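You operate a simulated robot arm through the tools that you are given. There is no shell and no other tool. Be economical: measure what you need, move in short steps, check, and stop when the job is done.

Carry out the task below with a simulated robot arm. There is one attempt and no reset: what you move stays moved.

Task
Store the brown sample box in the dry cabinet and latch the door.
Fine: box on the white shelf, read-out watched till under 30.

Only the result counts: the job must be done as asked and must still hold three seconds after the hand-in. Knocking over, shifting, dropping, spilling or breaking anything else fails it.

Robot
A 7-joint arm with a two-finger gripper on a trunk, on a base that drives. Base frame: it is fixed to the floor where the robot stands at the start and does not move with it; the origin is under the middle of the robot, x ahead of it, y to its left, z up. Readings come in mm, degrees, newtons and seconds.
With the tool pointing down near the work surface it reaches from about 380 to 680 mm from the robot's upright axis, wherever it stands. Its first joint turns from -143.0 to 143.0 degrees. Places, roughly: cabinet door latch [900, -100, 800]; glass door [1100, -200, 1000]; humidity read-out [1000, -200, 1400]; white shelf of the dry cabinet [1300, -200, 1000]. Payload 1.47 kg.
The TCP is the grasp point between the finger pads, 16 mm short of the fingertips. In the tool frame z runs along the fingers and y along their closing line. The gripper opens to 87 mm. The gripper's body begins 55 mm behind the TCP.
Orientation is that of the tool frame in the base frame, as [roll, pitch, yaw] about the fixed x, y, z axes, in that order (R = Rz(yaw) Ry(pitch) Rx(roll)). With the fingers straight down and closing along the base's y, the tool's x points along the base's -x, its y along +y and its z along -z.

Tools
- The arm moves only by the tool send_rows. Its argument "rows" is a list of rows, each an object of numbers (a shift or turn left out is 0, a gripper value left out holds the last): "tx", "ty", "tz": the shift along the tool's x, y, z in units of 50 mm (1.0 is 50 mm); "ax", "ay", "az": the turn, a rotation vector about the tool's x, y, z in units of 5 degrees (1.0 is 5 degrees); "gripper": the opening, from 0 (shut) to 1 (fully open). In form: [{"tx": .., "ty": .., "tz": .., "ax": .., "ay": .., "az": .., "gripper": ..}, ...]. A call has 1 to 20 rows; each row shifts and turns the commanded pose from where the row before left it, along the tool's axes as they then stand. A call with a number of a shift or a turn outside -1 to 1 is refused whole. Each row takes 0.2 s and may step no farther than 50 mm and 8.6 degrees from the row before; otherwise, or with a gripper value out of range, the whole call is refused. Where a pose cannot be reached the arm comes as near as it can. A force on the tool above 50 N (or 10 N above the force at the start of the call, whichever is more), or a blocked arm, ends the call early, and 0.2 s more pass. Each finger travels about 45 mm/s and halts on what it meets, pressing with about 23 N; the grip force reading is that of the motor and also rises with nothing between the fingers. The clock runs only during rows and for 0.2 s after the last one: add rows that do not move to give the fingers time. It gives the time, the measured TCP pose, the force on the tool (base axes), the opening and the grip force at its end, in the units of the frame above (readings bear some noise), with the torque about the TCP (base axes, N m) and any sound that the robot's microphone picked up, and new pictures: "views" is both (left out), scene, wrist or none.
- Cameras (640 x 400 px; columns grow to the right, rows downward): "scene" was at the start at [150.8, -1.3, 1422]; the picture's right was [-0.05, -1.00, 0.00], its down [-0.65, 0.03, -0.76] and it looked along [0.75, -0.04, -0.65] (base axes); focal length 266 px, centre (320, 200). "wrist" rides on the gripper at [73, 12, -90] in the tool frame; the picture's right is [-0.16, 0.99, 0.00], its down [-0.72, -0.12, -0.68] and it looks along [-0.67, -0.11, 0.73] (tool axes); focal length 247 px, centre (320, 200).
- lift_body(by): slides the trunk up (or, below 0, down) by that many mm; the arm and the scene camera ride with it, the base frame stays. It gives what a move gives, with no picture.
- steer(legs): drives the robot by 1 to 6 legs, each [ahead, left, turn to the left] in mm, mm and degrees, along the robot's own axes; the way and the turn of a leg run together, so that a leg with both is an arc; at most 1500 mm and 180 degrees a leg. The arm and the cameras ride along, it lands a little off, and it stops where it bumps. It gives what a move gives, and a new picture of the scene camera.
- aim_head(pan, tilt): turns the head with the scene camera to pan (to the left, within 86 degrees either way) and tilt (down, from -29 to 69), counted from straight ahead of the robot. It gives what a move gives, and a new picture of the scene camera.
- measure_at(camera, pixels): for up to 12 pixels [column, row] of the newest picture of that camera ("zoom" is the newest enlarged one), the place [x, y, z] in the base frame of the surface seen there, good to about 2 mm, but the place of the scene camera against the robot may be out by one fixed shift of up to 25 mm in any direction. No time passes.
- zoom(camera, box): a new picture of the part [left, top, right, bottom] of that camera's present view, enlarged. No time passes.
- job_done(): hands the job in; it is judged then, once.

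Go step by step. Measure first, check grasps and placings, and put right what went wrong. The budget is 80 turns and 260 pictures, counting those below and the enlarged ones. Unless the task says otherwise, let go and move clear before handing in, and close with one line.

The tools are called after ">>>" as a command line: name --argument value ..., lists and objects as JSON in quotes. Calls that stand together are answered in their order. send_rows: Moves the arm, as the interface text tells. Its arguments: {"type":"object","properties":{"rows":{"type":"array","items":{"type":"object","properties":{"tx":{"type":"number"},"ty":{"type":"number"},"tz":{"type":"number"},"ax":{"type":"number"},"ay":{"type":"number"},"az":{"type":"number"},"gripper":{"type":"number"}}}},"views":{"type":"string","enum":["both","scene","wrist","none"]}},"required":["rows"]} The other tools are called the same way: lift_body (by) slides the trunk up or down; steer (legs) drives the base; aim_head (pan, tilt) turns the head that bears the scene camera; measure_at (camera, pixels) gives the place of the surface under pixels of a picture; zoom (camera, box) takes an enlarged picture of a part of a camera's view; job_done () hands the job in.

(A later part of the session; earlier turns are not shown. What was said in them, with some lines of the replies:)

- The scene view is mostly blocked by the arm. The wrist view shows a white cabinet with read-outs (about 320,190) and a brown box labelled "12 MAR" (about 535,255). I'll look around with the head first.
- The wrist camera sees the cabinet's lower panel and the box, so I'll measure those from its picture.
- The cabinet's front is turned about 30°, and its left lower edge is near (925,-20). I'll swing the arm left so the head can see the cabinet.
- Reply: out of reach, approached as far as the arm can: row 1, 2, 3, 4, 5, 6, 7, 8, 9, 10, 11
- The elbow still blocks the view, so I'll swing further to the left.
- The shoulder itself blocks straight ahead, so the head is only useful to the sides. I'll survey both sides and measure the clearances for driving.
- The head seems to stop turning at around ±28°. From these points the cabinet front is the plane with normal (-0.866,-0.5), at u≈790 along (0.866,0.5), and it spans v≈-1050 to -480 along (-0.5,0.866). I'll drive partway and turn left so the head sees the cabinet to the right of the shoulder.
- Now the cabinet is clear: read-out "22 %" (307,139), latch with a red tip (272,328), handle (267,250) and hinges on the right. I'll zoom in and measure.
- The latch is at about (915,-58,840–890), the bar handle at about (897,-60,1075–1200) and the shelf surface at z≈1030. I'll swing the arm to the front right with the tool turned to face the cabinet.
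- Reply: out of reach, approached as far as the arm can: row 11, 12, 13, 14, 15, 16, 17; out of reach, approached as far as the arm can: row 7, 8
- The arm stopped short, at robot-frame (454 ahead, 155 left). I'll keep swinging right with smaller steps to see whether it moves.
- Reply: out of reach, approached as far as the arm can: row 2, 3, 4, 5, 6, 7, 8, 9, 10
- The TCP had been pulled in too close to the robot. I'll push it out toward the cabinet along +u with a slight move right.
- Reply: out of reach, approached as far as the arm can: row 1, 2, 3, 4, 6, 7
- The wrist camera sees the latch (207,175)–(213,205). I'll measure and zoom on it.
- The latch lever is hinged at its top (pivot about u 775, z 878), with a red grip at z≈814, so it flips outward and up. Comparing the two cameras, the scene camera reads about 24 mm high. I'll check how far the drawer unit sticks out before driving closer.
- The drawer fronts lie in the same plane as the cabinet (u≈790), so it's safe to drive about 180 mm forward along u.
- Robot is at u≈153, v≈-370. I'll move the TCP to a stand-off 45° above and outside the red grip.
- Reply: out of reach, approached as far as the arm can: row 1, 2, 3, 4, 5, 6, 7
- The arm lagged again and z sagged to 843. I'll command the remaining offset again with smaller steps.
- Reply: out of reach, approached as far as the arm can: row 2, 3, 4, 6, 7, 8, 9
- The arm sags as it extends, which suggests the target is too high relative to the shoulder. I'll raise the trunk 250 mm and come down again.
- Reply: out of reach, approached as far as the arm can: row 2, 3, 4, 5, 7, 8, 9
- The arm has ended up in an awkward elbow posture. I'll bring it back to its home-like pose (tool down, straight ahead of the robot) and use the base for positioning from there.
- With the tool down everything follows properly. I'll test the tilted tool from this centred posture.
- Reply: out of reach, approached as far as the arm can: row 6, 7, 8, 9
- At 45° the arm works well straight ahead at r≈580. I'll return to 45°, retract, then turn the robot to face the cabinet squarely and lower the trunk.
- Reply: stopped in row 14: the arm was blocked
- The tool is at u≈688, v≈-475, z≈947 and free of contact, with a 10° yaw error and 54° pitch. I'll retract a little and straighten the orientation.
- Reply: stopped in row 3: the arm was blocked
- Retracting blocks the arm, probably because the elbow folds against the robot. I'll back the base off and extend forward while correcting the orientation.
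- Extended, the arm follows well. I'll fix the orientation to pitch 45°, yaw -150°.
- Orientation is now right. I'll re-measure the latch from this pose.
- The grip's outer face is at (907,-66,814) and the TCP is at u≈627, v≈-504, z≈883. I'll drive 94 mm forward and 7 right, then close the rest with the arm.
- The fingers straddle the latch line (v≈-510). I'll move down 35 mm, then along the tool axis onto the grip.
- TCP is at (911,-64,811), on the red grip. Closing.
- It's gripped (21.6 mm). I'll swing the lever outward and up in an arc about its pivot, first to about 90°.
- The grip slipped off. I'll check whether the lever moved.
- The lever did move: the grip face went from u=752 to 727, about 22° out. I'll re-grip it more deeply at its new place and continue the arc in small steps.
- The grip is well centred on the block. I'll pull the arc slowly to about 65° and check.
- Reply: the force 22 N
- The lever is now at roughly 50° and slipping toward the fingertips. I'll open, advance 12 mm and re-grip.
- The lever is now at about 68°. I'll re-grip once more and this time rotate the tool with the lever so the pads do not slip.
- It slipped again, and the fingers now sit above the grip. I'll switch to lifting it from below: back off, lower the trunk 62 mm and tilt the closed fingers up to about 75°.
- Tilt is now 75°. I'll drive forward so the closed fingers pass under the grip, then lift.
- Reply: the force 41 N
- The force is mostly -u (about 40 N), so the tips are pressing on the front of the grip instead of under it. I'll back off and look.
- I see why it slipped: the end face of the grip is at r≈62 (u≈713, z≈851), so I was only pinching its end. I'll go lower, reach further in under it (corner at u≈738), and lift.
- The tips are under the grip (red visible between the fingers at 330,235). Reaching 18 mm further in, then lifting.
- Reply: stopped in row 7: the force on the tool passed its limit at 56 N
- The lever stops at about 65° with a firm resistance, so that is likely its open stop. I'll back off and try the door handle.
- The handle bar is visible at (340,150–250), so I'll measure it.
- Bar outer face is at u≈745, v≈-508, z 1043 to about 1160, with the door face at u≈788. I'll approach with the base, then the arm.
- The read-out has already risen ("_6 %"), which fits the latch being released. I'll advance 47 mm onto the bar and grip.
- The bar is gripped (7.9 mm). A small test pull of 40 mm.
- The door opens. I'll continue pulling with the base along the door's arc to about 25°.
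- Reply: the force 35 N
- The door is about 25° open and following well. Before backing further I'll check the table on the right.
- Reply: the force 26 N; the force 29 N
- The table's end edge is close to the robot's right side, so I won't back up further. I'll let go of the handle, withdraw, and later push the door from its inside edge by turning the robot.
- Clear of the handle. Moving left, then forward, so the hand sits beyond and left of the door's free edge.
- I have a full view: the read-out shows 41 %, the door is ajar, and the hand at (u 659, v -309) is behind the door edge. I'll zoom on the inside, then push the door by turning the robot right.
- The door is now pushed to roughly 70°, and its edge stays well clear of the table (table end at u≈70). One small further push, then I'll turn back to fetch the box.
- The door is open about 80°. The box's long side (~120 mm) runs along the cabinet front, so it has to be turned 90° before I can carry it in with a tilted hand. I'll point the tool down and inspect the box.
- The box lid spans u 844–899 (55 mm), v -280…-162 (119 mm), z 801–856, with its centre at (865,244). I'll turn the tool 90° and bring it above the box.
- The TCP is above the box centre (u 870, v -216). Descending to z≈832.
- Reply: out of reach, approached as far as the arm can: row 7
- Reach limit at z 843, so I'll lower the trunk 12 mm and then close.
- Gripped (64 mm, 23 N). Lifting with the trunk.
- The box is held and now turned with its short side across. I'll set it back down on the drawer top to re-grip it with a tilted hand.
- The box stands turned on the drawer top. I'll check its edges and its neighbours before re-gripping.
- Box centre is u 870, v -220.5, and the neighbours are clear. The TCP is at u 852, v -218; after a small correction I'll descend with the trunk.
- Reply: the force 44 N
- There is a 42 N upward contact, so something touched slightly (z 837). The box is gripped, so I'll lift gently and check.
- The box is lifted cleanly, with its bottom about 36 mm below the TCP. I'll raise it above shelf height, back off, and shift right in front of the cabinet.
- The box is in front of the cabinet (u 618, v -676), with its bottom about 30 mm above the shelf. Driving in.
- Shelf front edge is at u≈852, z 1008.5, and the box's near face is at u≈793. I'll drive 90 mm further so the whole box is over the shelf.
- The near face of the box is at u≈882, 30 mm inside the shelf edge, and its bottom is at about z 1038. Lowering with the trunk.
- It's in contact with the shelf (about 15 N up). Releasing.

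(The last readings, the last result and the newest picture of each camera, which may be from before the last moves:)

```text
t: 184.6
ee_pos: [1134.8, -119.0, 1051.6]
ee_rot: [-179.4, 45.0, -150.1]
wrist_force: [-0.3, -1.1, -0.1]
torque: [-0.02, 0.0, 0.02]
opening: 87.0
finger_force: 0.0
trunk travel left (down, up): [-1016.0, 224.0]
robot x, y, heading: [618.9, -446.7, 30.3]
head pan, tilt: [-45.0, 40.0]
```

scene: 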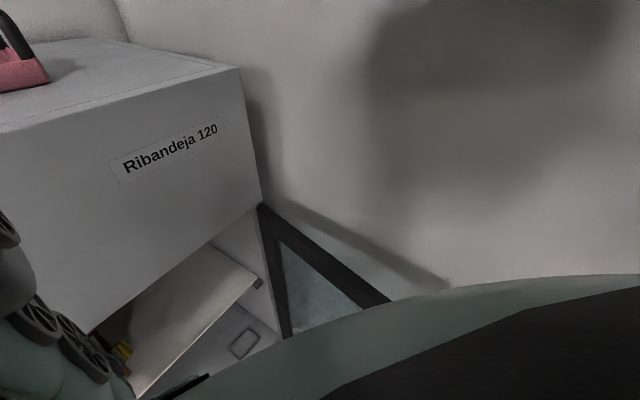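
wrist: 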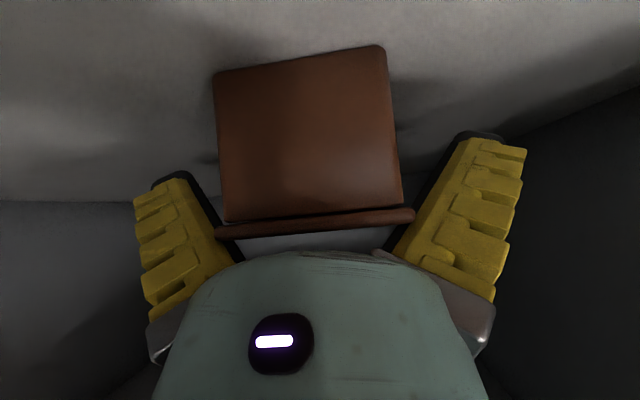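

The box stands on the shelf. I'll retreat straight back.

>>> lift_body --by 20

>>> steer --legs '[[-330, 0, 0]]'

>>> send_rows --rows '[{}]' --views "wrist"

```text
t: 185.3
ee_pos: [1135.0, -118.3, 1073.4]
ee_rot: [-179.3, 45.1, -150.1]
wrist_force: [-0.5, 0.1, 0.3]
torque: [-0.01, -0.01, 0.04]
opening: 87.1
finger_force: 0.0
trunk travel left (down, up): [-1036.0, 204.0]
robot x, y, heading: [617.1, -444.7, 30.2]
head pan, tilt: [-45.0, 40.0]
```

```text
t: 187.4
ee_pos: [862.5, -277.4, 1074.1]
ee_rot: [-179.4, 45.0, -150.1]
wrist_force: [0.3, -1.0, 0.0]
torque: [-0.01, -0.03, 0.01]
opening: 86.9
finger_force: 0.1
trunk travel left (down, up): [-1036.0, 204.0]
robot x, y, heading: [340.0, -603.8, 30.2]
head pan, tilt: [-45.0, 40.0]
```

scene: 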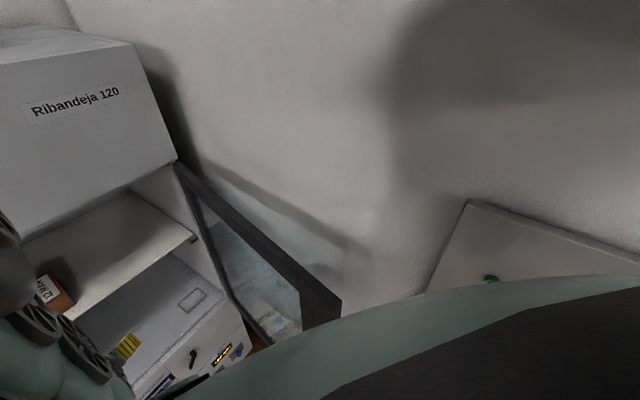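

```text
t: 187.8
ee_pos: [861.8, -276.5, 1072.8]
ee_rot: [-179.4, 45.1, -150.0]
wrist_force: [0.3, -0.3, 0.9]
torque: [0.02, -0.01, 0.0]
opening: 87.1
finger_force: 0.0
trunk travel left (down, up): [-1036.0, 204.0]
robot x, y, heading: [340.5, -604.9, 30.3]
head pan, tilt: [-45.0, 40.0]
```

wrist: 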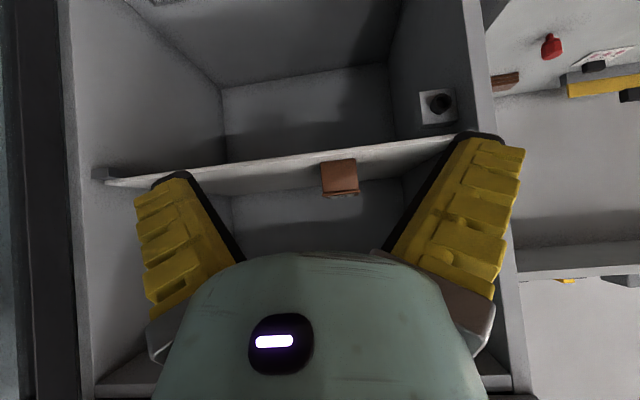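

The box rests on the shelf, seen at (340,178). To close the door I'll hook its free top corner from outside with the closed fingers pointing down. First I'll measure the door's top edge.

>>> measure_at --camera "scene" --pixels '[[180, 166], [240, 222], [298, 287], [320, 294], [338, 301], [300, 275], [318, 320], [490, 280], [470, 205]]'

>>> zoom --camera "scene" --box '[160, 140, 400, 340]'

```text
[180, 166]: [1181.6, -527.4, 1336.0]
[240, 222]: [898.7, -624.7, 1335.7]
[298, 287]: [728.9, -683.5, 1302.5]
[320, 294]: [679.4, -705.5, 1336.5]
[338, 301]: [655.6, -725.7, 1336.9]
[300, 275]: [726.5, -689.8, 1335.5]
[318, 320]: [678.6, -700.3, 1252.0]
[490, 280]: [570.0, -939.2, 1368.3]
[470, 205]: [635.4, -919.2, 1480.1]
```

```text
2.00 times, centred on (280, 240) of scene
```

zoom: 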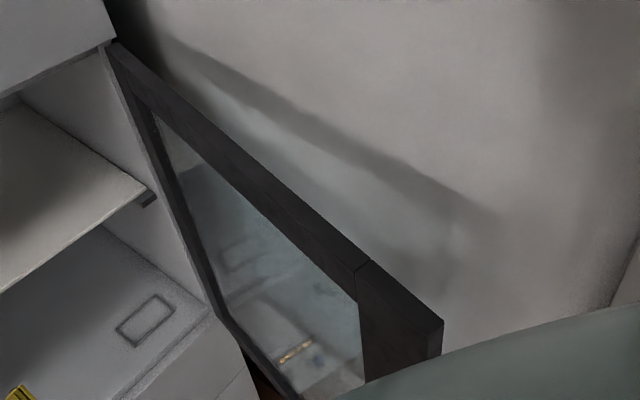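

The door's free top corner is at u≈205–235, v≈-953, top z≈1312, so it's 80° open. I'll go tool-down, rise above the door top, move to u≈60, v≈-480 and turn right to reach over it.

>>> send_rows --rows '[{"ay": 0.9, "gripper": 0}, {"ay": 0.9}, {"ay": 0.9}, {"ay": 0.9}, {"ay": 0.9}, {"ay": 0.9}, {"ay": 0.9}, {"ay": 0.9}, {"ay": 0.9}, {"ay": 0.9}, {"tz": -0.6}, {"tz": -0.6}, {"tz": -0.6}, {"tx": 0.4}, {}]' --views "none"

>>> lift_body --by 198

>>> steer --legs '[[68, 214, 0]]'

```text
t: 191.0
ee_pos: [842.8, -286.4, 1164.4]
ee_rot: [-179.6, 0.0, -150.5]
wrist_force: [-0.4, 0.0, 0.5]
torque: [-0.01, 0.02, 0.01]
opening: 0.0
finger_force: 23.0
trunk travel left (down, up): [-1036.0, 204.0]
robot x, y, heading: [342.6, -604.6, 30.1]
head pan, tilt: [-45.0, 40.0]
```

```text
t: 193.2
ee_pos: [843.0, -285.8, 1362.4]
ee_rot: [-179.6, 0.1, -150.4]
wrist_force: [-0.6, 0.4, 1.1]
torque: [0.0, 0.0, 0.03]
opening: 0.1
finger_force: 23.5
trunk travel left (down, up): [-1234.0, 6.0]
robot x, y, heading: [339.2, -609.3, 30.2]
head pan, tilt: [-45.0, 40.0]
```

```text
t: 194.9
ee_pos: [793.2, -66.5, 1361.5]
ee_rot: [-179.6, 0.0, -150.5]
wrist_force: [0.3, 0.1, -1.0]
torque: [-0.02, 0.0, -0.01]
opening: 0.0
finger_force: 23.3
trunk travel left (down, up): [-1234.0, 6.0]
robot x, y, heading: [290.8, -383.5, 30.2]
head pan, tilt: [-45.0, 40.0]
5 turns are left
```

scene: 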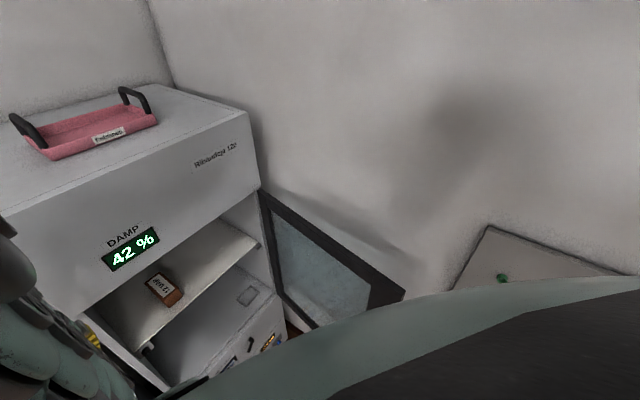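

The box stands well on the shelf at (165,290). Turns are short, so I'll chain the closing now: reach over and behind the door, sweep it shut, push it home with tilted fingers, and stop in front of the latch.

>>> steer --legs '[[0, 0, -72.5]]'

>>> lift_body --by -77

>>> steer --legs '[[0, 0, 30], [0, 0, 30]]'

>>> steer --legs '[[-80, 0, 0], [0, 0, 12.5], [0, -65, 0]]'

>>> send_rows --rows '[{"ay": -1}, {"ay": -1}, {"ay": -1}, {"ay": -1}, {"ay": -1}, {"ay": -1}, {"ay": -1}, {"ay": -1}, {"ay": -1}, {}]' --views "none"

>>> lift_body --by -325

>>> steer --legs '[[168, 0, 0]]'

>>> send_rows --rows '[{"tx": -0.1, "tz": 0.1}, {"tx": -0.1, "tz": 0.1}, {"tx": -0.1, "tz": 0.1}, {"tx": -0.1, "tz": 0.1}, {"tx": -0.1, "tz": 0.1}]' --views "wrist"

>>> steer --legs '[[-110, 0, 0]]'

>>> lift_body --by -60

>>> send_rows --rows '[{}]' --views "both"

```text
t: 198.4
ee_pos: [745.5, -768.4, 1361.8]
ee_rot: [-179.6, 0.0, 137.0]
wrist_force: [0.5, 0.0, -0.2]
torque: [-0.01, 0.01, 0.03]
opening: 0.0
finger_force: 22.3
trunk travel left (down, up): [-1234.0, 6.0]
robot x, y, heading: [290.0, -387.4, -42.0]
head pan, tilt: [-45.0, 40.0]
```

scene: 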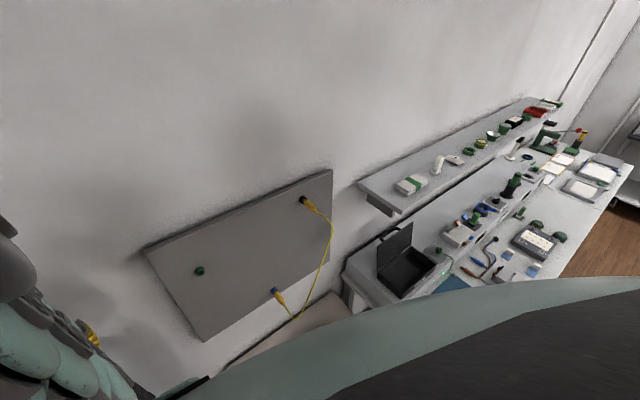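

```text
t: 199.6
ee_pos: [746.7, -769.3, 1285.7]
ee_rot: [-179.5, 0.1, 137.1]
wrist_force: [1.0, 0.1, 0.0]
torque: [0.02, 0.01, -0.02]
opening: 0.0
finger_force: 23.1
trunk travel left (down, up): [-1157.0, 83.0]
robot x, y, heading: [285.5, -384.3, -42.2]
head pan, tilt: [-45.0, 40.0]
```

```text
t: 202.9
ee_pos: [850.3, -183.3, 1286.6]
ee_rot: [-179.6, -0.1, -163.1]
wrist_force: [-0.2, 0.3, 0.2]
torque: [0.01, 0.0, 0.01]
opening: 0.1
finger_force: 22.8
trunk travel left (down, up): [-1157.0, 83.0]
robot x, y, heading: [289.3, -386.7, 17.7]
head pan, tilt: [-45.0, 40.0]
```

scene: 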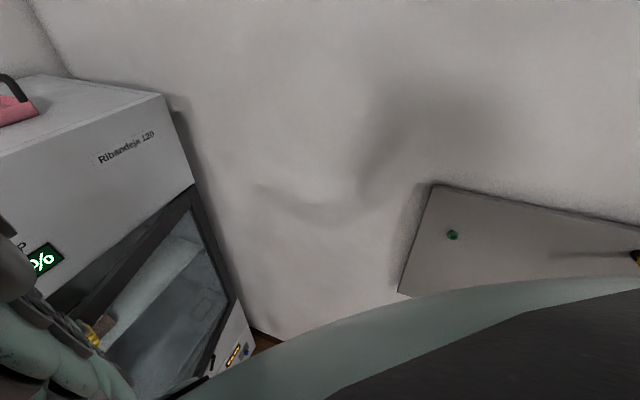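

```text
t: 205.3
ee_pos: [748.9, -147.0, 1285.2]
ee_rot: [-179.6, 0.2, -150.7]
wrist_force: [0.0, -0.7, -0.2]
torque: [0.01, -0.01, -0.01]
opening: 0.0
finger_force: 23.6
trunk travel left (down, up): [-1157.0, 83.0]
robot x, y, heading: [244.5, -465.6, 30.0]
head pan, tilt: [-45.0, 40.0]
```

scene: 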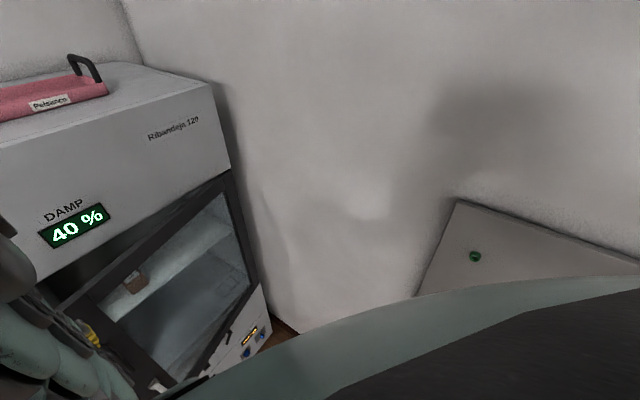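

```text
t: 207.5
ee_pos: [748.4, -146.7, 1284.5]
ee_rot: [-179.5, 45.2, -150.2]
wrist_force: [-0.7, 0.6, -0.1]
torque: [0.04, -0.01, -0.03]
opening: 0.2
finger_force: 23.3
trunk travel left (down, up): [-1157.0, 83.0]
robot x, y, heading: [246.9, -463.8, 30.4]
head pan, tilt: [-45.0, 40.0]
```

```text
t: 210.8
ee_pos: [749.2, -147.1, 959.2]
ee_rot: [-179.4, 45.0, -150.3]
wrist_force: [0.3, 0.2, 0.0]
torque: [0.02, 0.02, 0.0]
opening: 0.0
finger_force: 22.9
trunk travel left (down, up): [-832.0, 408.0]
robot x, y, heading: [244.9, -466.8, 30.0]
head pan, tilt: [-45.0, 40.0]
```

```text
t: 212.0
ee_pos: [848.5, -79.8, 960.3]
ee_rot: [-180.0, 45.2, -149.6]
wrist_force: [-5.9, 7.4, 4.7]
torque: [-0.77, -0.6, -0.15]
opening: 0.0
finger_force: 22.4
trunk travel left (down, up): [-832.0, 408.0]
robot x, y, heading: [350.0, -408.3, 29.9]
head pan, tilt: [-45.0, 40.0]
stopped in leg 1: the robot was blocked; the commanded pose is now the measured one
```

scene: 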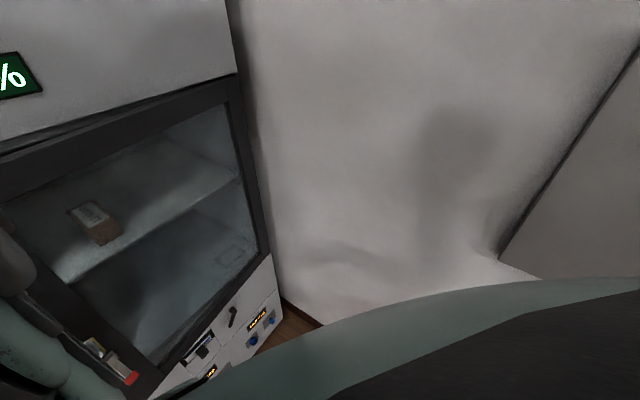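

```text
t: 213.2
ee_pos: [873.5, -57.7, 960.8]
ee_rot: [179.6, 45.0, -149.8]
wrist_force: [-21.7, 27.8, 4.2]
torque: [-2.56, -1.82, -0.32]
opening: 0.1
finger_force: 23.0
trunk travel left (down, up): [-832.0, 408.0]
robot x, y, heading: [351.3, -407.9, 30.5]
head pan, tilt: [-45.0, 40.0]
```

wrist: 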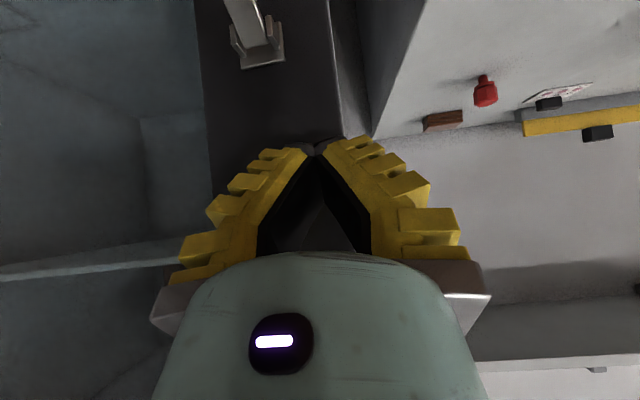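

```text
t: 214.4
ee_pos: [783.7, -121.2, 960.7]
ee_rot: [-179.8, 45.1, -149.8]
wrist_force: [0.3, 0.1, 0.4]
torque: [0.01, 0.02, 0.03]
opening: 0.1
finger_force: 22.7
trunk travel left (down, up): [-832.0, 408.0]
robot x, y, heading: [250.3, -461.6, 30.1]
head pan, tilt: [-45.0, 40.0]
```

scene: 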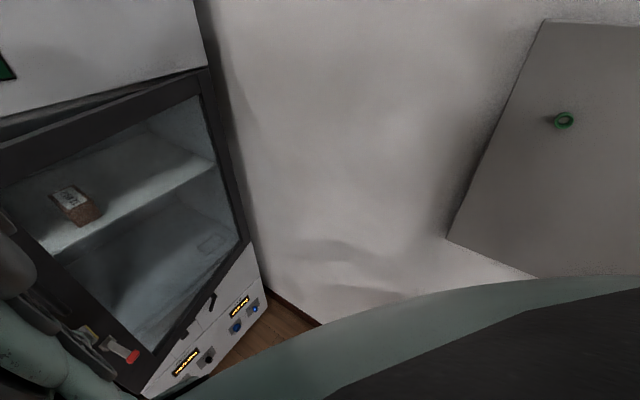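

```text
t: 215.4
ee_pos: [783.2, -121.2, 900.5]
ee_rot: [-179.7, 45.0, -149.9]
wrist_force: [-0.2, -0.2, 0.1]
torque: [-0.01, 0.01, 0.02]
opening: 0.0
finger_force: 22.5
trunk travel left (down, up): [-772.0, 468.0]
robot x, y, heading: [252.2, -457.0, 30.1]
head pan, tilt: [-45.0, 40.0]
```

```text
t: 215.8
ee_pos: [782.8, -122.8, 901.0]
ee_rot: [-179.8, 45.0, -149.8]
wrist_force: [0.1, 0.3, 0.3]
torque: [-0.01, -0.01, -0.01]
opening: 0.1
finger_force: 23.1
trunk travel left (down, up): [-772.0, 468.0]
robot x, y, heading: [253.0, -463.9, 30.0]
head pan, tilt: [-45.0, 40.0]
4 turns are left
```

scene: 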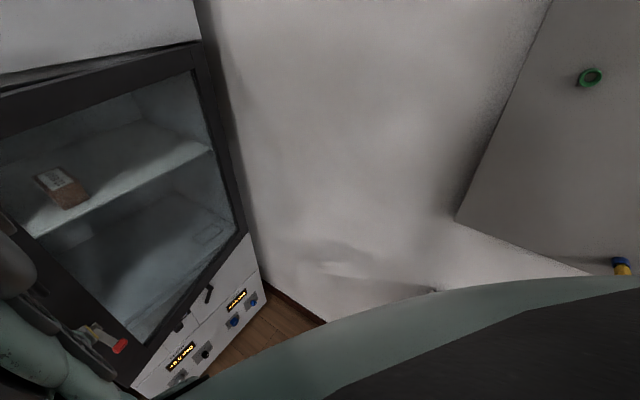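
wrist: 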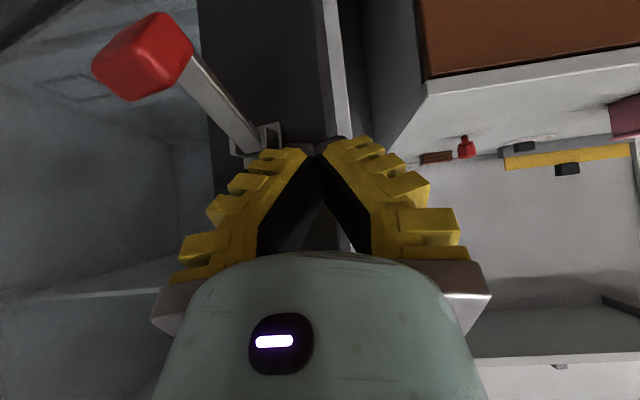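

The sweep brought the door nearly shut, but the tips pushed at its very edge (v≈-487) and slid off to the side, so it is still slightly ajar. I'll push again at v≈-540 on the stile, then park in front of the latch.

>>> lift_body --by 59

>>> steer --legs '[[0, -42, 0]]'

>>> steer --legs '[[130, 0, 0]]'

>>> send_rows --rows '[{"tx": -0.1, "tz": 0.1}, {"tx": -0.1, "tz": 0.1}, {"tx": -0.1, "tz": 0.1}]' --views "wrist"

>>> send_rows --rows '[{"tx": 0.1, "tz": -0.1}, {"tx": 0.1, "tz": -0.1}, {"tx": 0.1, "tz": -0.1}]' --views "none"

>>> steer --legs '[[-60, 0, 0], [0, 30, 0]]'

>>> lift_body --by -55

>>> send_rows --rows '[{}]' --views "wrist"

>>> measure_at --camera "wrist" --pixels '[[260, 40], [280, 40], [300, 40], [320, 40], [260, 80], [280, 80], [300, 80], [320, 80], [280, 110], [300, 110], [320, 110], [345, 90]]'

```text
t: 216.8
ee_pos: [783.8, -122.4, 959.6]
ee_rot: [-179.8, 44.9, -149.9]
wrist_force: [0.3, -0.7, 0.0]
torque: [0.01, -0.03, 0.0]
opening: 0.1
finger_force: 23.2
trunk travel left (down, up): [-831.0, 409.0]
robot x, y, heading: [250.1, -459.1, 30.2]
head pan, tilt: [-45.0, 40.0]
```

```text
t: 217.7
ee_pos: [788.1, -135.1, 960.6]
ee_rot: [179.1, 45.0, -149.1]
wrist_force: [-8.2, 7.2, 1.9]
torque: [-0.74, -0.74, -0.16]
opening: 0.0
finger_force: 23.6
trunk travel left (down, up): [-831.0, 409.0]
robot x, y, heading: [264.4, -488.3, 30.5]
head pan, tilt: [-45.0, 40.0]
stopped in leg 1: the robot was blocked; the commanded pose is now the measured one
```

scene: 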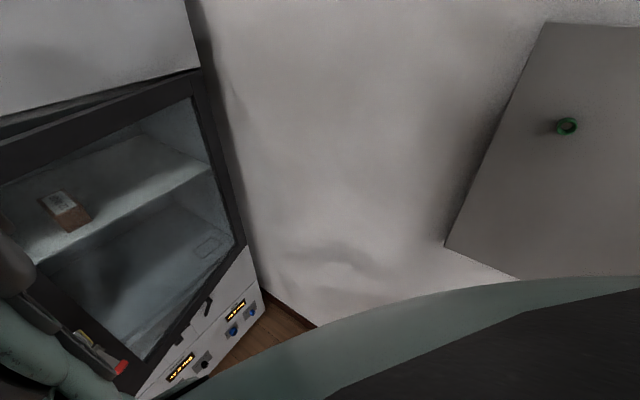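

```text
t: 218.6
ee_pos: [806.3, -116.3, 960.3]
ee_rot: [178.8, 45.2, -148.5]
wrist_force: [-8.3, 7.6, 1.5]
torque: [-0.63, -0.64, -0.09]
opening: 0.0
finger_force: 23.2
trunk travel left (down, up): [-831.0, 409.0]
robot x, y, heading: [289.6, -474.2, 30.8]
head pan, tilt: [-45.0, 40.0]
stopped in leg 1: the robot was blocked; the commanded pose is now the measured one
```

scene: 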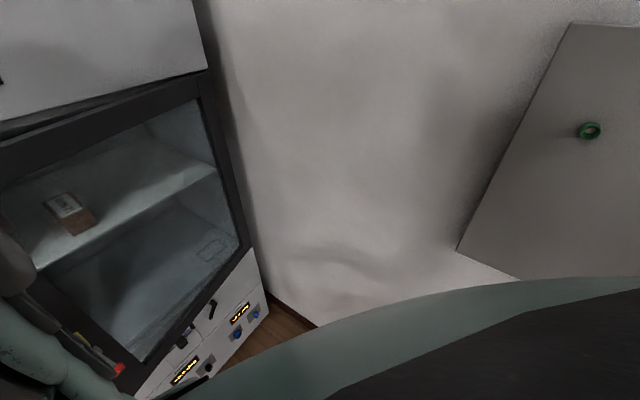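

```text
t: 219.4
ee_pos: [821.6, -100.7, 960.1]
ee_rot: [178.4, 45.2, -148.6]
wrist_force: [-19.5, 19.8, 3.0]
torque: [-1.73, -1.61, -0.28]
opening: 0.0
finger_force: 22.7
trunk travel left (down, up): [-831.0, 409.0]
robot x, y, heading: [287.4, -471.5, 30.9]
head pan, tilt: [-45.0, 40.0]
```

wrist: 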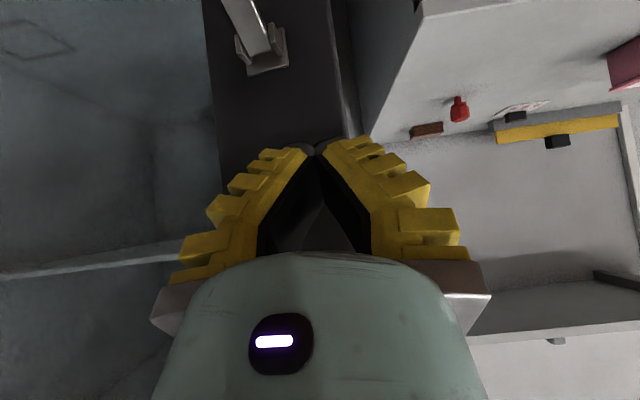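

```text
t: 220.2
ee_pos: [805.0, -117.9, 959.8]
ee_rot: [178.7, 44.9, -148.7]
wrist_force: [-16.5, 15.7, -1.5]
torque: [-1.29, -1.47, -0.28]
opening: 0.0
finger_force: 22.3
trunk travel left (down, up): [-831.0, 409.0]
robot x, y, heading: [286.1, -475.4, 30.7]
head pan, tilt: [-45.0, 40.0]
```

```text
t: 221.6
ee_pos: [742.2, -126.0, 960.8]
ee_rot: [178.9, 45.1, -148.7]
wrist_force: [-0.1, 0.2, -0.4]
torque: [0.02, -0.01, 0.0]
opening: 0.0
finger_force: 23.0
trunk travel left (down, up): [-831.0, 409.0]
robot x, y, heading: [218.9, -478.4, 30.4]
head pan, tilt: [-45.0, 40.0]
```

scene: 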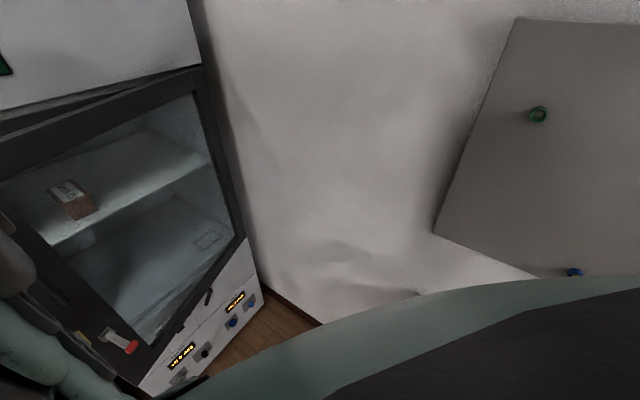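

```text
t: 222.5
ee_pos: [743.4, -125.9, 905.6]
ee_rot: [178.9, 45.2, -148.8]
wrist_force: [0.0, -0.9, 0.7]
torque: [-0.02, 0.0, 0.03]
opening: 0.0
finger_force: 23.3
trunk travel left (down, up): [-776.0, 464.0]
robot x, y, heading: [222.5, -477.6, 30.7]
head pan, tilt: [-45.0, 40.0]
```

```text
t: 222.9
ee_pos: [742.3, -125.0, 905.3]
ee_rot: [178.9, 44.9, -148.7]
wrist_force: [-0.4, 0.1, -0.2]
torque: [0.03, 0.03, 0.02]
opening: 0.0
finger_force: 22.4
trunk travel left (down, up): [-776.0, 464.0]
robot x, y, heading: [221.1, -474.0, 30.6]
head pan, tilt: [-45.0, 40.0]
```

wrist: 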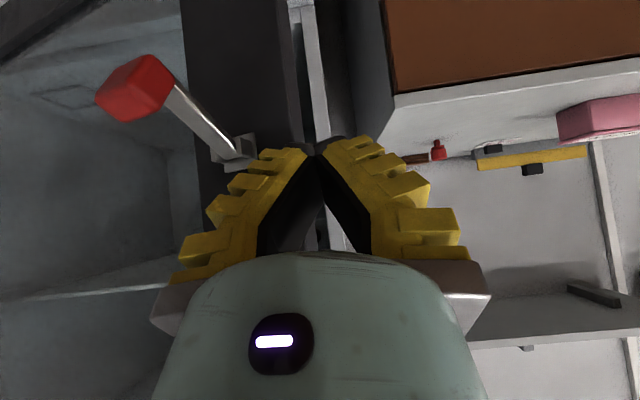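

```text
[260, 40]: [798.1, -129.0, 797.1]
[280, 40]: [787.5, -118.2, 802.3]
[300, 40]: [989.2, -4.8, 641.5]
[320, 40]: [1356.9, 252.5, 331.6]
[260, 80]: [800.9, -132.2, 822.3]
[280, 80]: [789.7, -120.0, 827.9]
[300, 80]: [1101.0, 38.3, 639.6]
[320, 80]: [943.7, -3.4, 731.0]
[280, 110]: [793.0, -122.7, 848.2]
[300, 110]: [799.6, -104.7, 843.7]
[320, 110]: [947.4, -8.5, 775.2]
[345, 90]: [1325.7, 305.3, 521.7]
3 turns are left
```

The measurements show the door still 16° open (edge at u≈622, v≈-495); my fingers had been beside its edge. I'll back off, move right onto the stile, push shut (outer face closes at u≈789), then press the lever down diagonally, back off, and watch the read-out.

>>> steer --legs '[[-50, 0, -0.6], [0, -54, 0]]'

>>> lift_body --by 55

>>> steer --legs '[[205, 0, 0]]'

>>> send_rows --rows '[{"tx": -0.09, "tz": 0.09}, {"tx": -0.09, "tz": 0.09}, {"tx": -0.09, "tz": 0.09}, {"tx": -0.09, "tz": 0.09}, {"tx": -0.09, "tz": 0.09}, {"tx": -0.09, "tz": 0.09}, {}]' --views "wrist"

>>> send_rows --rows '[{"tx": 0.27, "tz": -0.27}, {"tx": 0.27, "tz": -0.27}, {}]' --views "none"

>>> steer --legs '[[-40, 0, 0], [0, 28, 0]]'

>>> send_rows --rows '[{"tx": -0.325, "tz": -0.325}, {"tx": -0.325, "tz": -0.325}, {}]' --views "none"

>>> lift_body --by -81

>>> send_rows --rows '[{"tx": 0.155, "tz": 0.184}, {"tx": 0.156, "tz": 0.184}, {"tx": 0.12, "tz": 0.233}, {"tx": 0.12, "tz": 0.234}, {"tx": 0.042, "tz": 0.283}, {"tx": 0.043, "tz": 0.283}, {"tx": 0.035, "tz": 0.247}, {"tx": 0.036, "tz": 0.248}, {"tx": 0.014, "tz": 0.269}]' --views "wrist"

>>> send_rows --rows '[{"tx": -0.014, "tz": 0.156}, {"tx": -0.014, "tz": 0.127}, {}]' --views "wrist"

>>> steer --legs '[[-150, 0, 0], [0, 0, 30]]'

>>> aim_head --pan -40 --tilt 18

>>> zoom --camera "scene" --box '[200, 90, 480, 400]'

>>> measure_at --camera "wrist" --pixels '[[200, 100], [200, 150], [200, 200], [240, 100], [240, 150]]'

>>> send_rows --rows '[{}, {}, {}, {}, {}, {}, {}, {}, {}, {}, {}, {}, {}, {}, {}, {}, {}, {}, {}, {}]' --views "none"

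>>> send_rows --rows '[{}, {}, {}, {}, {}, {}, {}, {}, {}, {}, {}, {}, {}, {}, {}, {}, {}, {}, {}, {}]' --views "both"

```text
t: 224.4
ee_pos: [730.7, -202.6, 905.6]
ee_rot: [178.9, 45.1, -149.3]
wrist_force: [0.1, 0.3, -0.3]
torque: [0.01, 0.01, -0.02]
opening: 0.0
finger_force: 23.0
trunk travel left (down, up): [-776.0, 464.0]
robot x, y, heading: [208.3, -548.1, 30.1]
head pan, tilt: [-45.0, 40.0]
```

scene: 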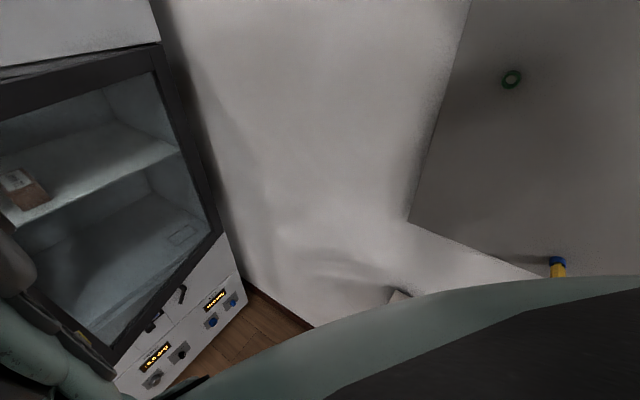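

```text
t: 225.4
ee_pos: [730.8, -203.2, 960.9]
ee_rot: [178.9, 45.1, -149.2]
wrist_force: [0.1, 0.4, 0.6]
torque: [0.0, 0.01, 0.02]
opening: 0.0
finger_force: 23.6
trunk travel left (down, up): [-831.0, 409.0]
robot x, y, heading: [205.1, -551.1, 29.8]
head pan, tilt: [-45.0, 40.0]
```

```text
t: 227.0
ee_pos: [908.5, -97.9, 960.1]
ee_rot: [178.8, 45.2, -149.1]
wrist_force: [-0.1, 0.1, 0.1]
torque: [0.0, -0.02, -0.02]
opening: 0.1
finger_force: 23.1
trunk travel left (down, up): [-831.0, 409.0]
robot x, y, heading: [386.4, -446.1, 30.1]
head pan, tilt: [-45.0, 40.0]
```

scene: 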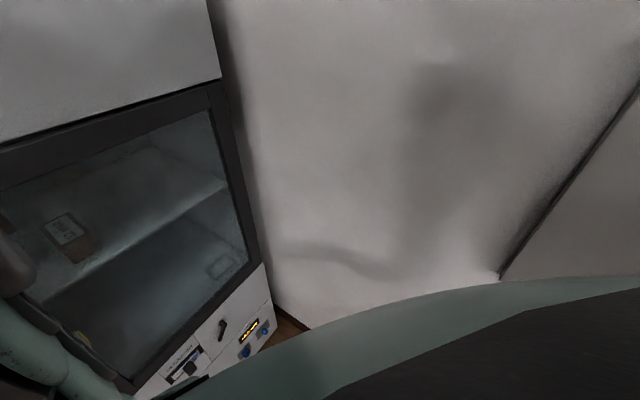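

```text
t: 228.6
ee_pos: [936.4, -79.3, 958.2]
ee_rot: [178.7, 44.9, -149.2]
wrist_force: [-25.2, -12.8, 15.1]
torque: [0.17, -0.31, -0.19]
opening: 6.3
finger_force: 27.2
trunk travel left (down, up): [-831.0, 409.0]
robot x, y, heading: [386.3, -442.4, 29.9]
head pan, tilt: [-45.0, 40.0]
```

wrist: 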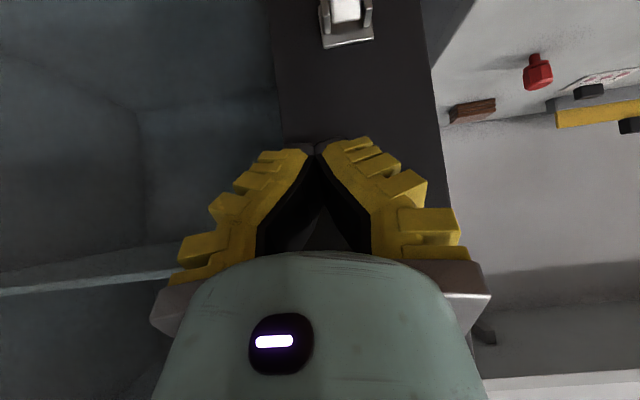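

```text
t: 229.4
ee_pos: [911.0, -97.0, 959.7]
ee_rot: [178.9, 45.2, -149.1]
wrist_force: [0.0, 0.0, -0.4]
torque: [0.01, -0.05, 0.02]
opening: 0.1
finger_force: 28.3
trunk travel left (down, up): [-831.0, 409.0]
robot x, y, heading: [384.6, -446.9, 30.1]
head pan, tilt: [-45.0, 40.0]
```

```text
t: 230.7
ee_pos: [860.9, -92.8, 960.8]
ee_rot: [178.9, 45.2, -149.0]
wrist_force: [-0.9, -0.6, 0.3]
torque: [0.0, 0.0, 0.0]
opening: 0.1
finger_force: 27.9
trunk travel left (down, up): [-831.0, 409.0]
robot x, y, heading: [339.1, -442.0, 30.3]
head pan, tilt: [-45.0, 40.0]
```

scene: 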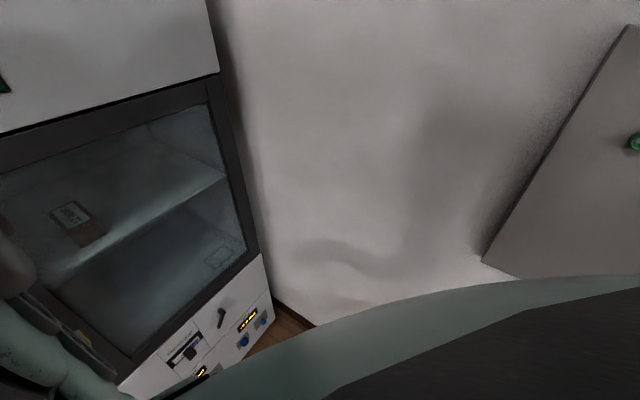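

```text
t: 231.5
ee_pos: [863.9, -93.0, 1006.3]
ee_rot: [178.9, 45.1, -149.1]
wrist_force: [-0.2, -0.2, -1.1]
torque: [-0.01, 0.0, -0.02]
opening: 0.1
finger_force: 27.9
trunk travel left (down, up): [-831.0, 409.0]
robot x, y, heading: [335.3, -438.6, 30.4]
head pan, tilt: [-45.0, 40.0]
```

```text
t: 232.7
ee_pos: [862.8, -91.4, 926.3]
ee_rot: [178.8, 45.1, -149.1]
wrist_force: [0.7, 0.5, -0.6]
torque: [-0.01, 0.02, 0.01]
opening: 0.0
finger_force: 28.2
trunk travel left (down, up): [-750.0, 490.0]
robot x, y, heading: [334.7, -443.8, 30.1]
head pan, tilt: [-45.0, 40.0]
```

```text
t: 234.6
ee_pos: [900.3, -64.9, 828.5]
ee_rot: [179.1, 45.6, -148.8]
wrist_force: [-31.2, -21.1, 38.1]
torque: [-0.5, -0.12, -0.38]
opening: 6.0
finger_force: 27.6
trunk travel left (down, up): [-750.0, 490.0]
robot x, y, heading: [333.9, -445.5, 30.1]
head pan, tilt: [-45.0, 40.0]
stopped in row 9: the force on the tool passed its limit at 98 N (the readings are from after the stop); the commanded pose is now the measured one
```

wrist: 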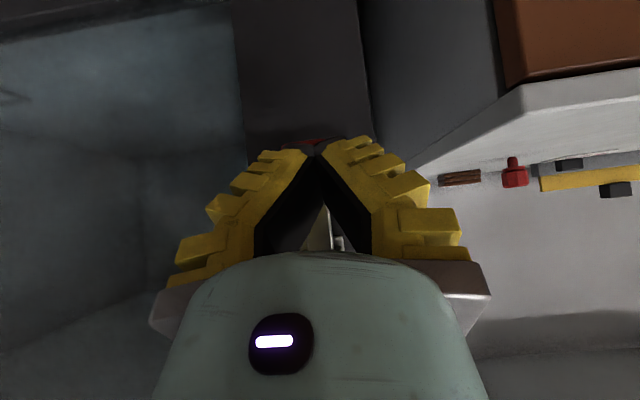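

```text
t: 234.9
ee_pos: [900.0, -67.4, 829.7]
ee_rot: [179.2, 45.5, -148.5]
wrist_force: [-33.4, -21.8, 38.6]
torque: [-0.55, -0.19, -0.39]
opening: 6.0
finger_force: 27.3
trunk travel left (down, up): [-750.0, 490.0]
robot x, y, heading: [334.3, -442.4, 30.1]
head pan, tilt: [-45.0, 40.0]
stopped in row 1: the force on the tool passed its limit at 83 N (the readings are from after the stop); the commanded pose is now the measured one
```

wrist: 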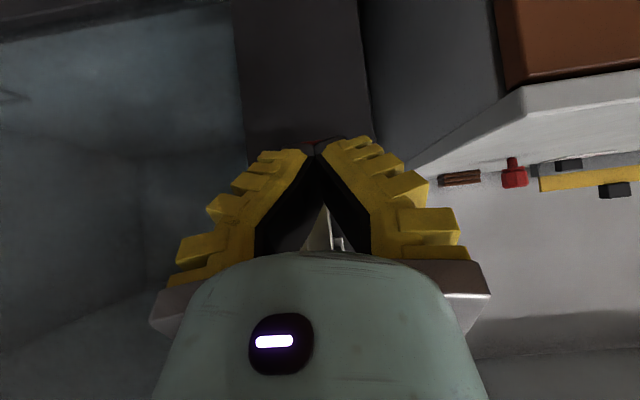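

```text
t: 237.7
ee_pos: [513.7, 93.2, 829.6]
ee_rot: [179.2, 45.7, -118.9]
wrist_force: [-0.4, -0.3, 0.2]
torque: [0.0, -0.01, 0.0]
opening: 0.0
finger_force: 28.3
trunk travel left (down, up): [-750.0, 490.0]
robot x, y, heading: [207.3, -514.9, 59.6]
head pan, tilt: [-45.0, 40.0]
```

scene: 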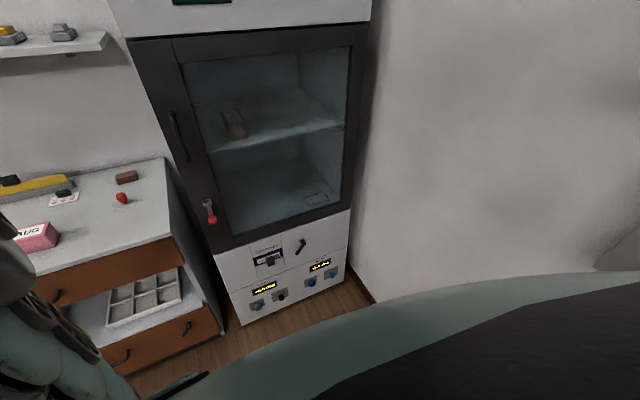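

```text
t: 238.6
ee_pos: [513.5, 92.1, 830.0]
ee_rot: [179.3, 45.7, -119.1]
wrist_force: [0.9, 0.2, 0.5]
torque: [0.0, 0.01, -0.01]
opening: 0.1
finger_force: 28.4
trunk travel left (down, up): [-750.0, 490.0]
robot x, y, heading: [204.9, -516.0, 59.8]
head pan, tilt: [-40.0, 18.0]
```

scene: 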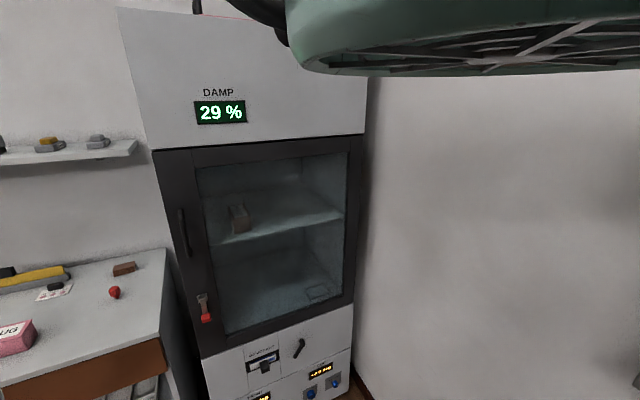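

```text
1.29 times, centred on (340, 245) of scene
```

zoom: 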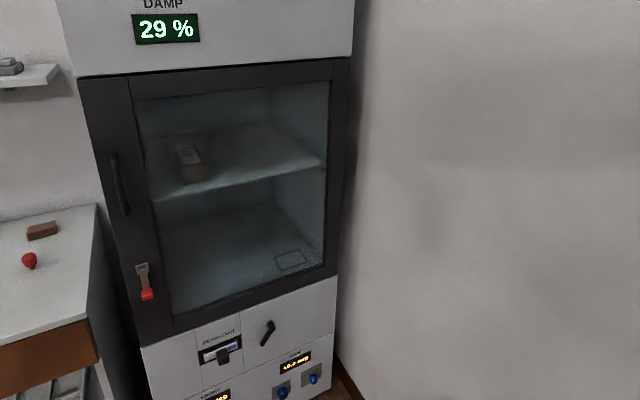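

```text
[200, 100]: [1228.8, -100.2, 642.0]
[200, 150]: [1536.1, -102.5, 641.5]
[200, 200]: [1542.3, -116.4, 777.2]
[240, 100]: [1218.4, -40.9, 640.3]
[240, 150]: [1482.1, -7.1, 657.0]
```

```text
t: 242.8
ee_pos: [514.6, 93.2, 829.8]
ee_rot: [179.1, 45.6, -119.1]
wrist_force: [-0.6, -0.3, 0.9]
torque: [0.01, -0.03, -0.02]
opening: 0.2
finger_force: 28.4
trunk travel left (down, up): [-750.0, 490.0]
robot x, y, heading: [206.9, -516.9, 59.9]
head pan, tilt: [-40.0, 18.0]
```

```text
t: 247.0
ee_pos: [513.7, 93.4, 829.2]
ee_rot: [179.2, 45.7, -119.0]
wrist_force: [-0.2, 0.5, -0.3]
torque: [0.02, 0.0, -0.04]
opening: 0.0
finger_force: 28.1
trunk travel left (down, up): [-750.0, 490.0]
robot x, y, heading: [205.5, -519.8, 59.8]
head pan, tilt: [-40.0, 18.0]
2 turns are left
```

scene: 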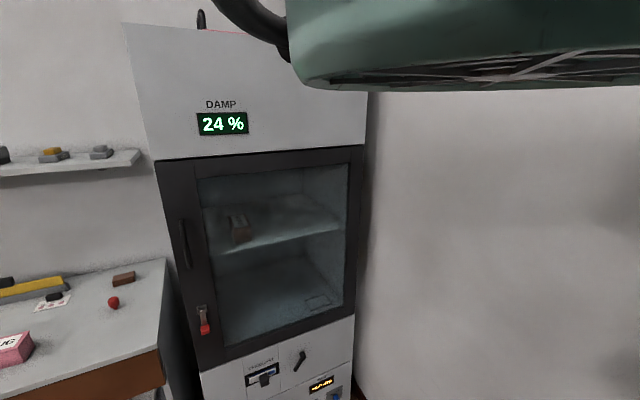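
wrist: 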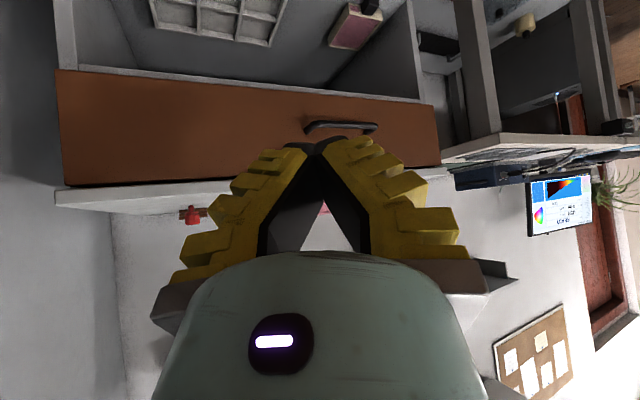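

The door is shut, the lever is down at (204,320), the box is on the shelf and the read-out shows 24 %. I'll check the lever's position against its original latched one.

>>> zoom --camera "scene" --box '[170, 290, 240, 345]'

>>> measure_at --camera "scene" --pixels '[[205, 329], [204, 325], [202, 315], [201, 309], [190, 300], [220, 340], [162, 170], [350, 160], [185, 245]]'

```text
7.27 times, centred on (205, 318) of scene
```

zoom: 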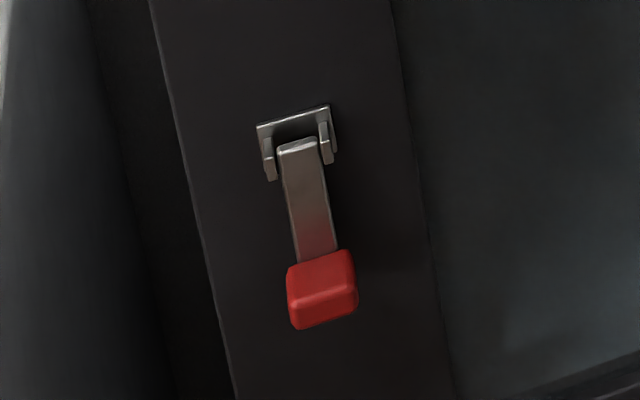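

```text
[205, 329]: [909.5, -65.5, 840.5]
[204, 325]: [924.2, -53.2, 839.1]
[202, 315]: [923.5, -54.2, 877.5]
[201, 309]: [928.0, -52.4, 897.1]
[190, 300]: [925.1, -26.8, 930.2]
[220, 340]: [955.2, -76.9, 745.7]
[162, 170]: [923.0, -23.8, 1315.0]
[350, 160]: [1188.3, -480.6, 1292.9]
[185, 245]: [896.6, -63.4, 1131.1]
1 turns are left
```

The lever is back where it was at the start: its tip reads (909,-65,840) against (906,-64,838) then, and its shaft is flush. The door is closed, the box is on the shelf, and the read-out is at 24 %, so I'm handing in.

>>> job_done

```text
The job is handed in.
```

The brown box is on the white shelf in the dry cabinet, the door is shut and latched, and the read-out was at 24 % when I handed in.
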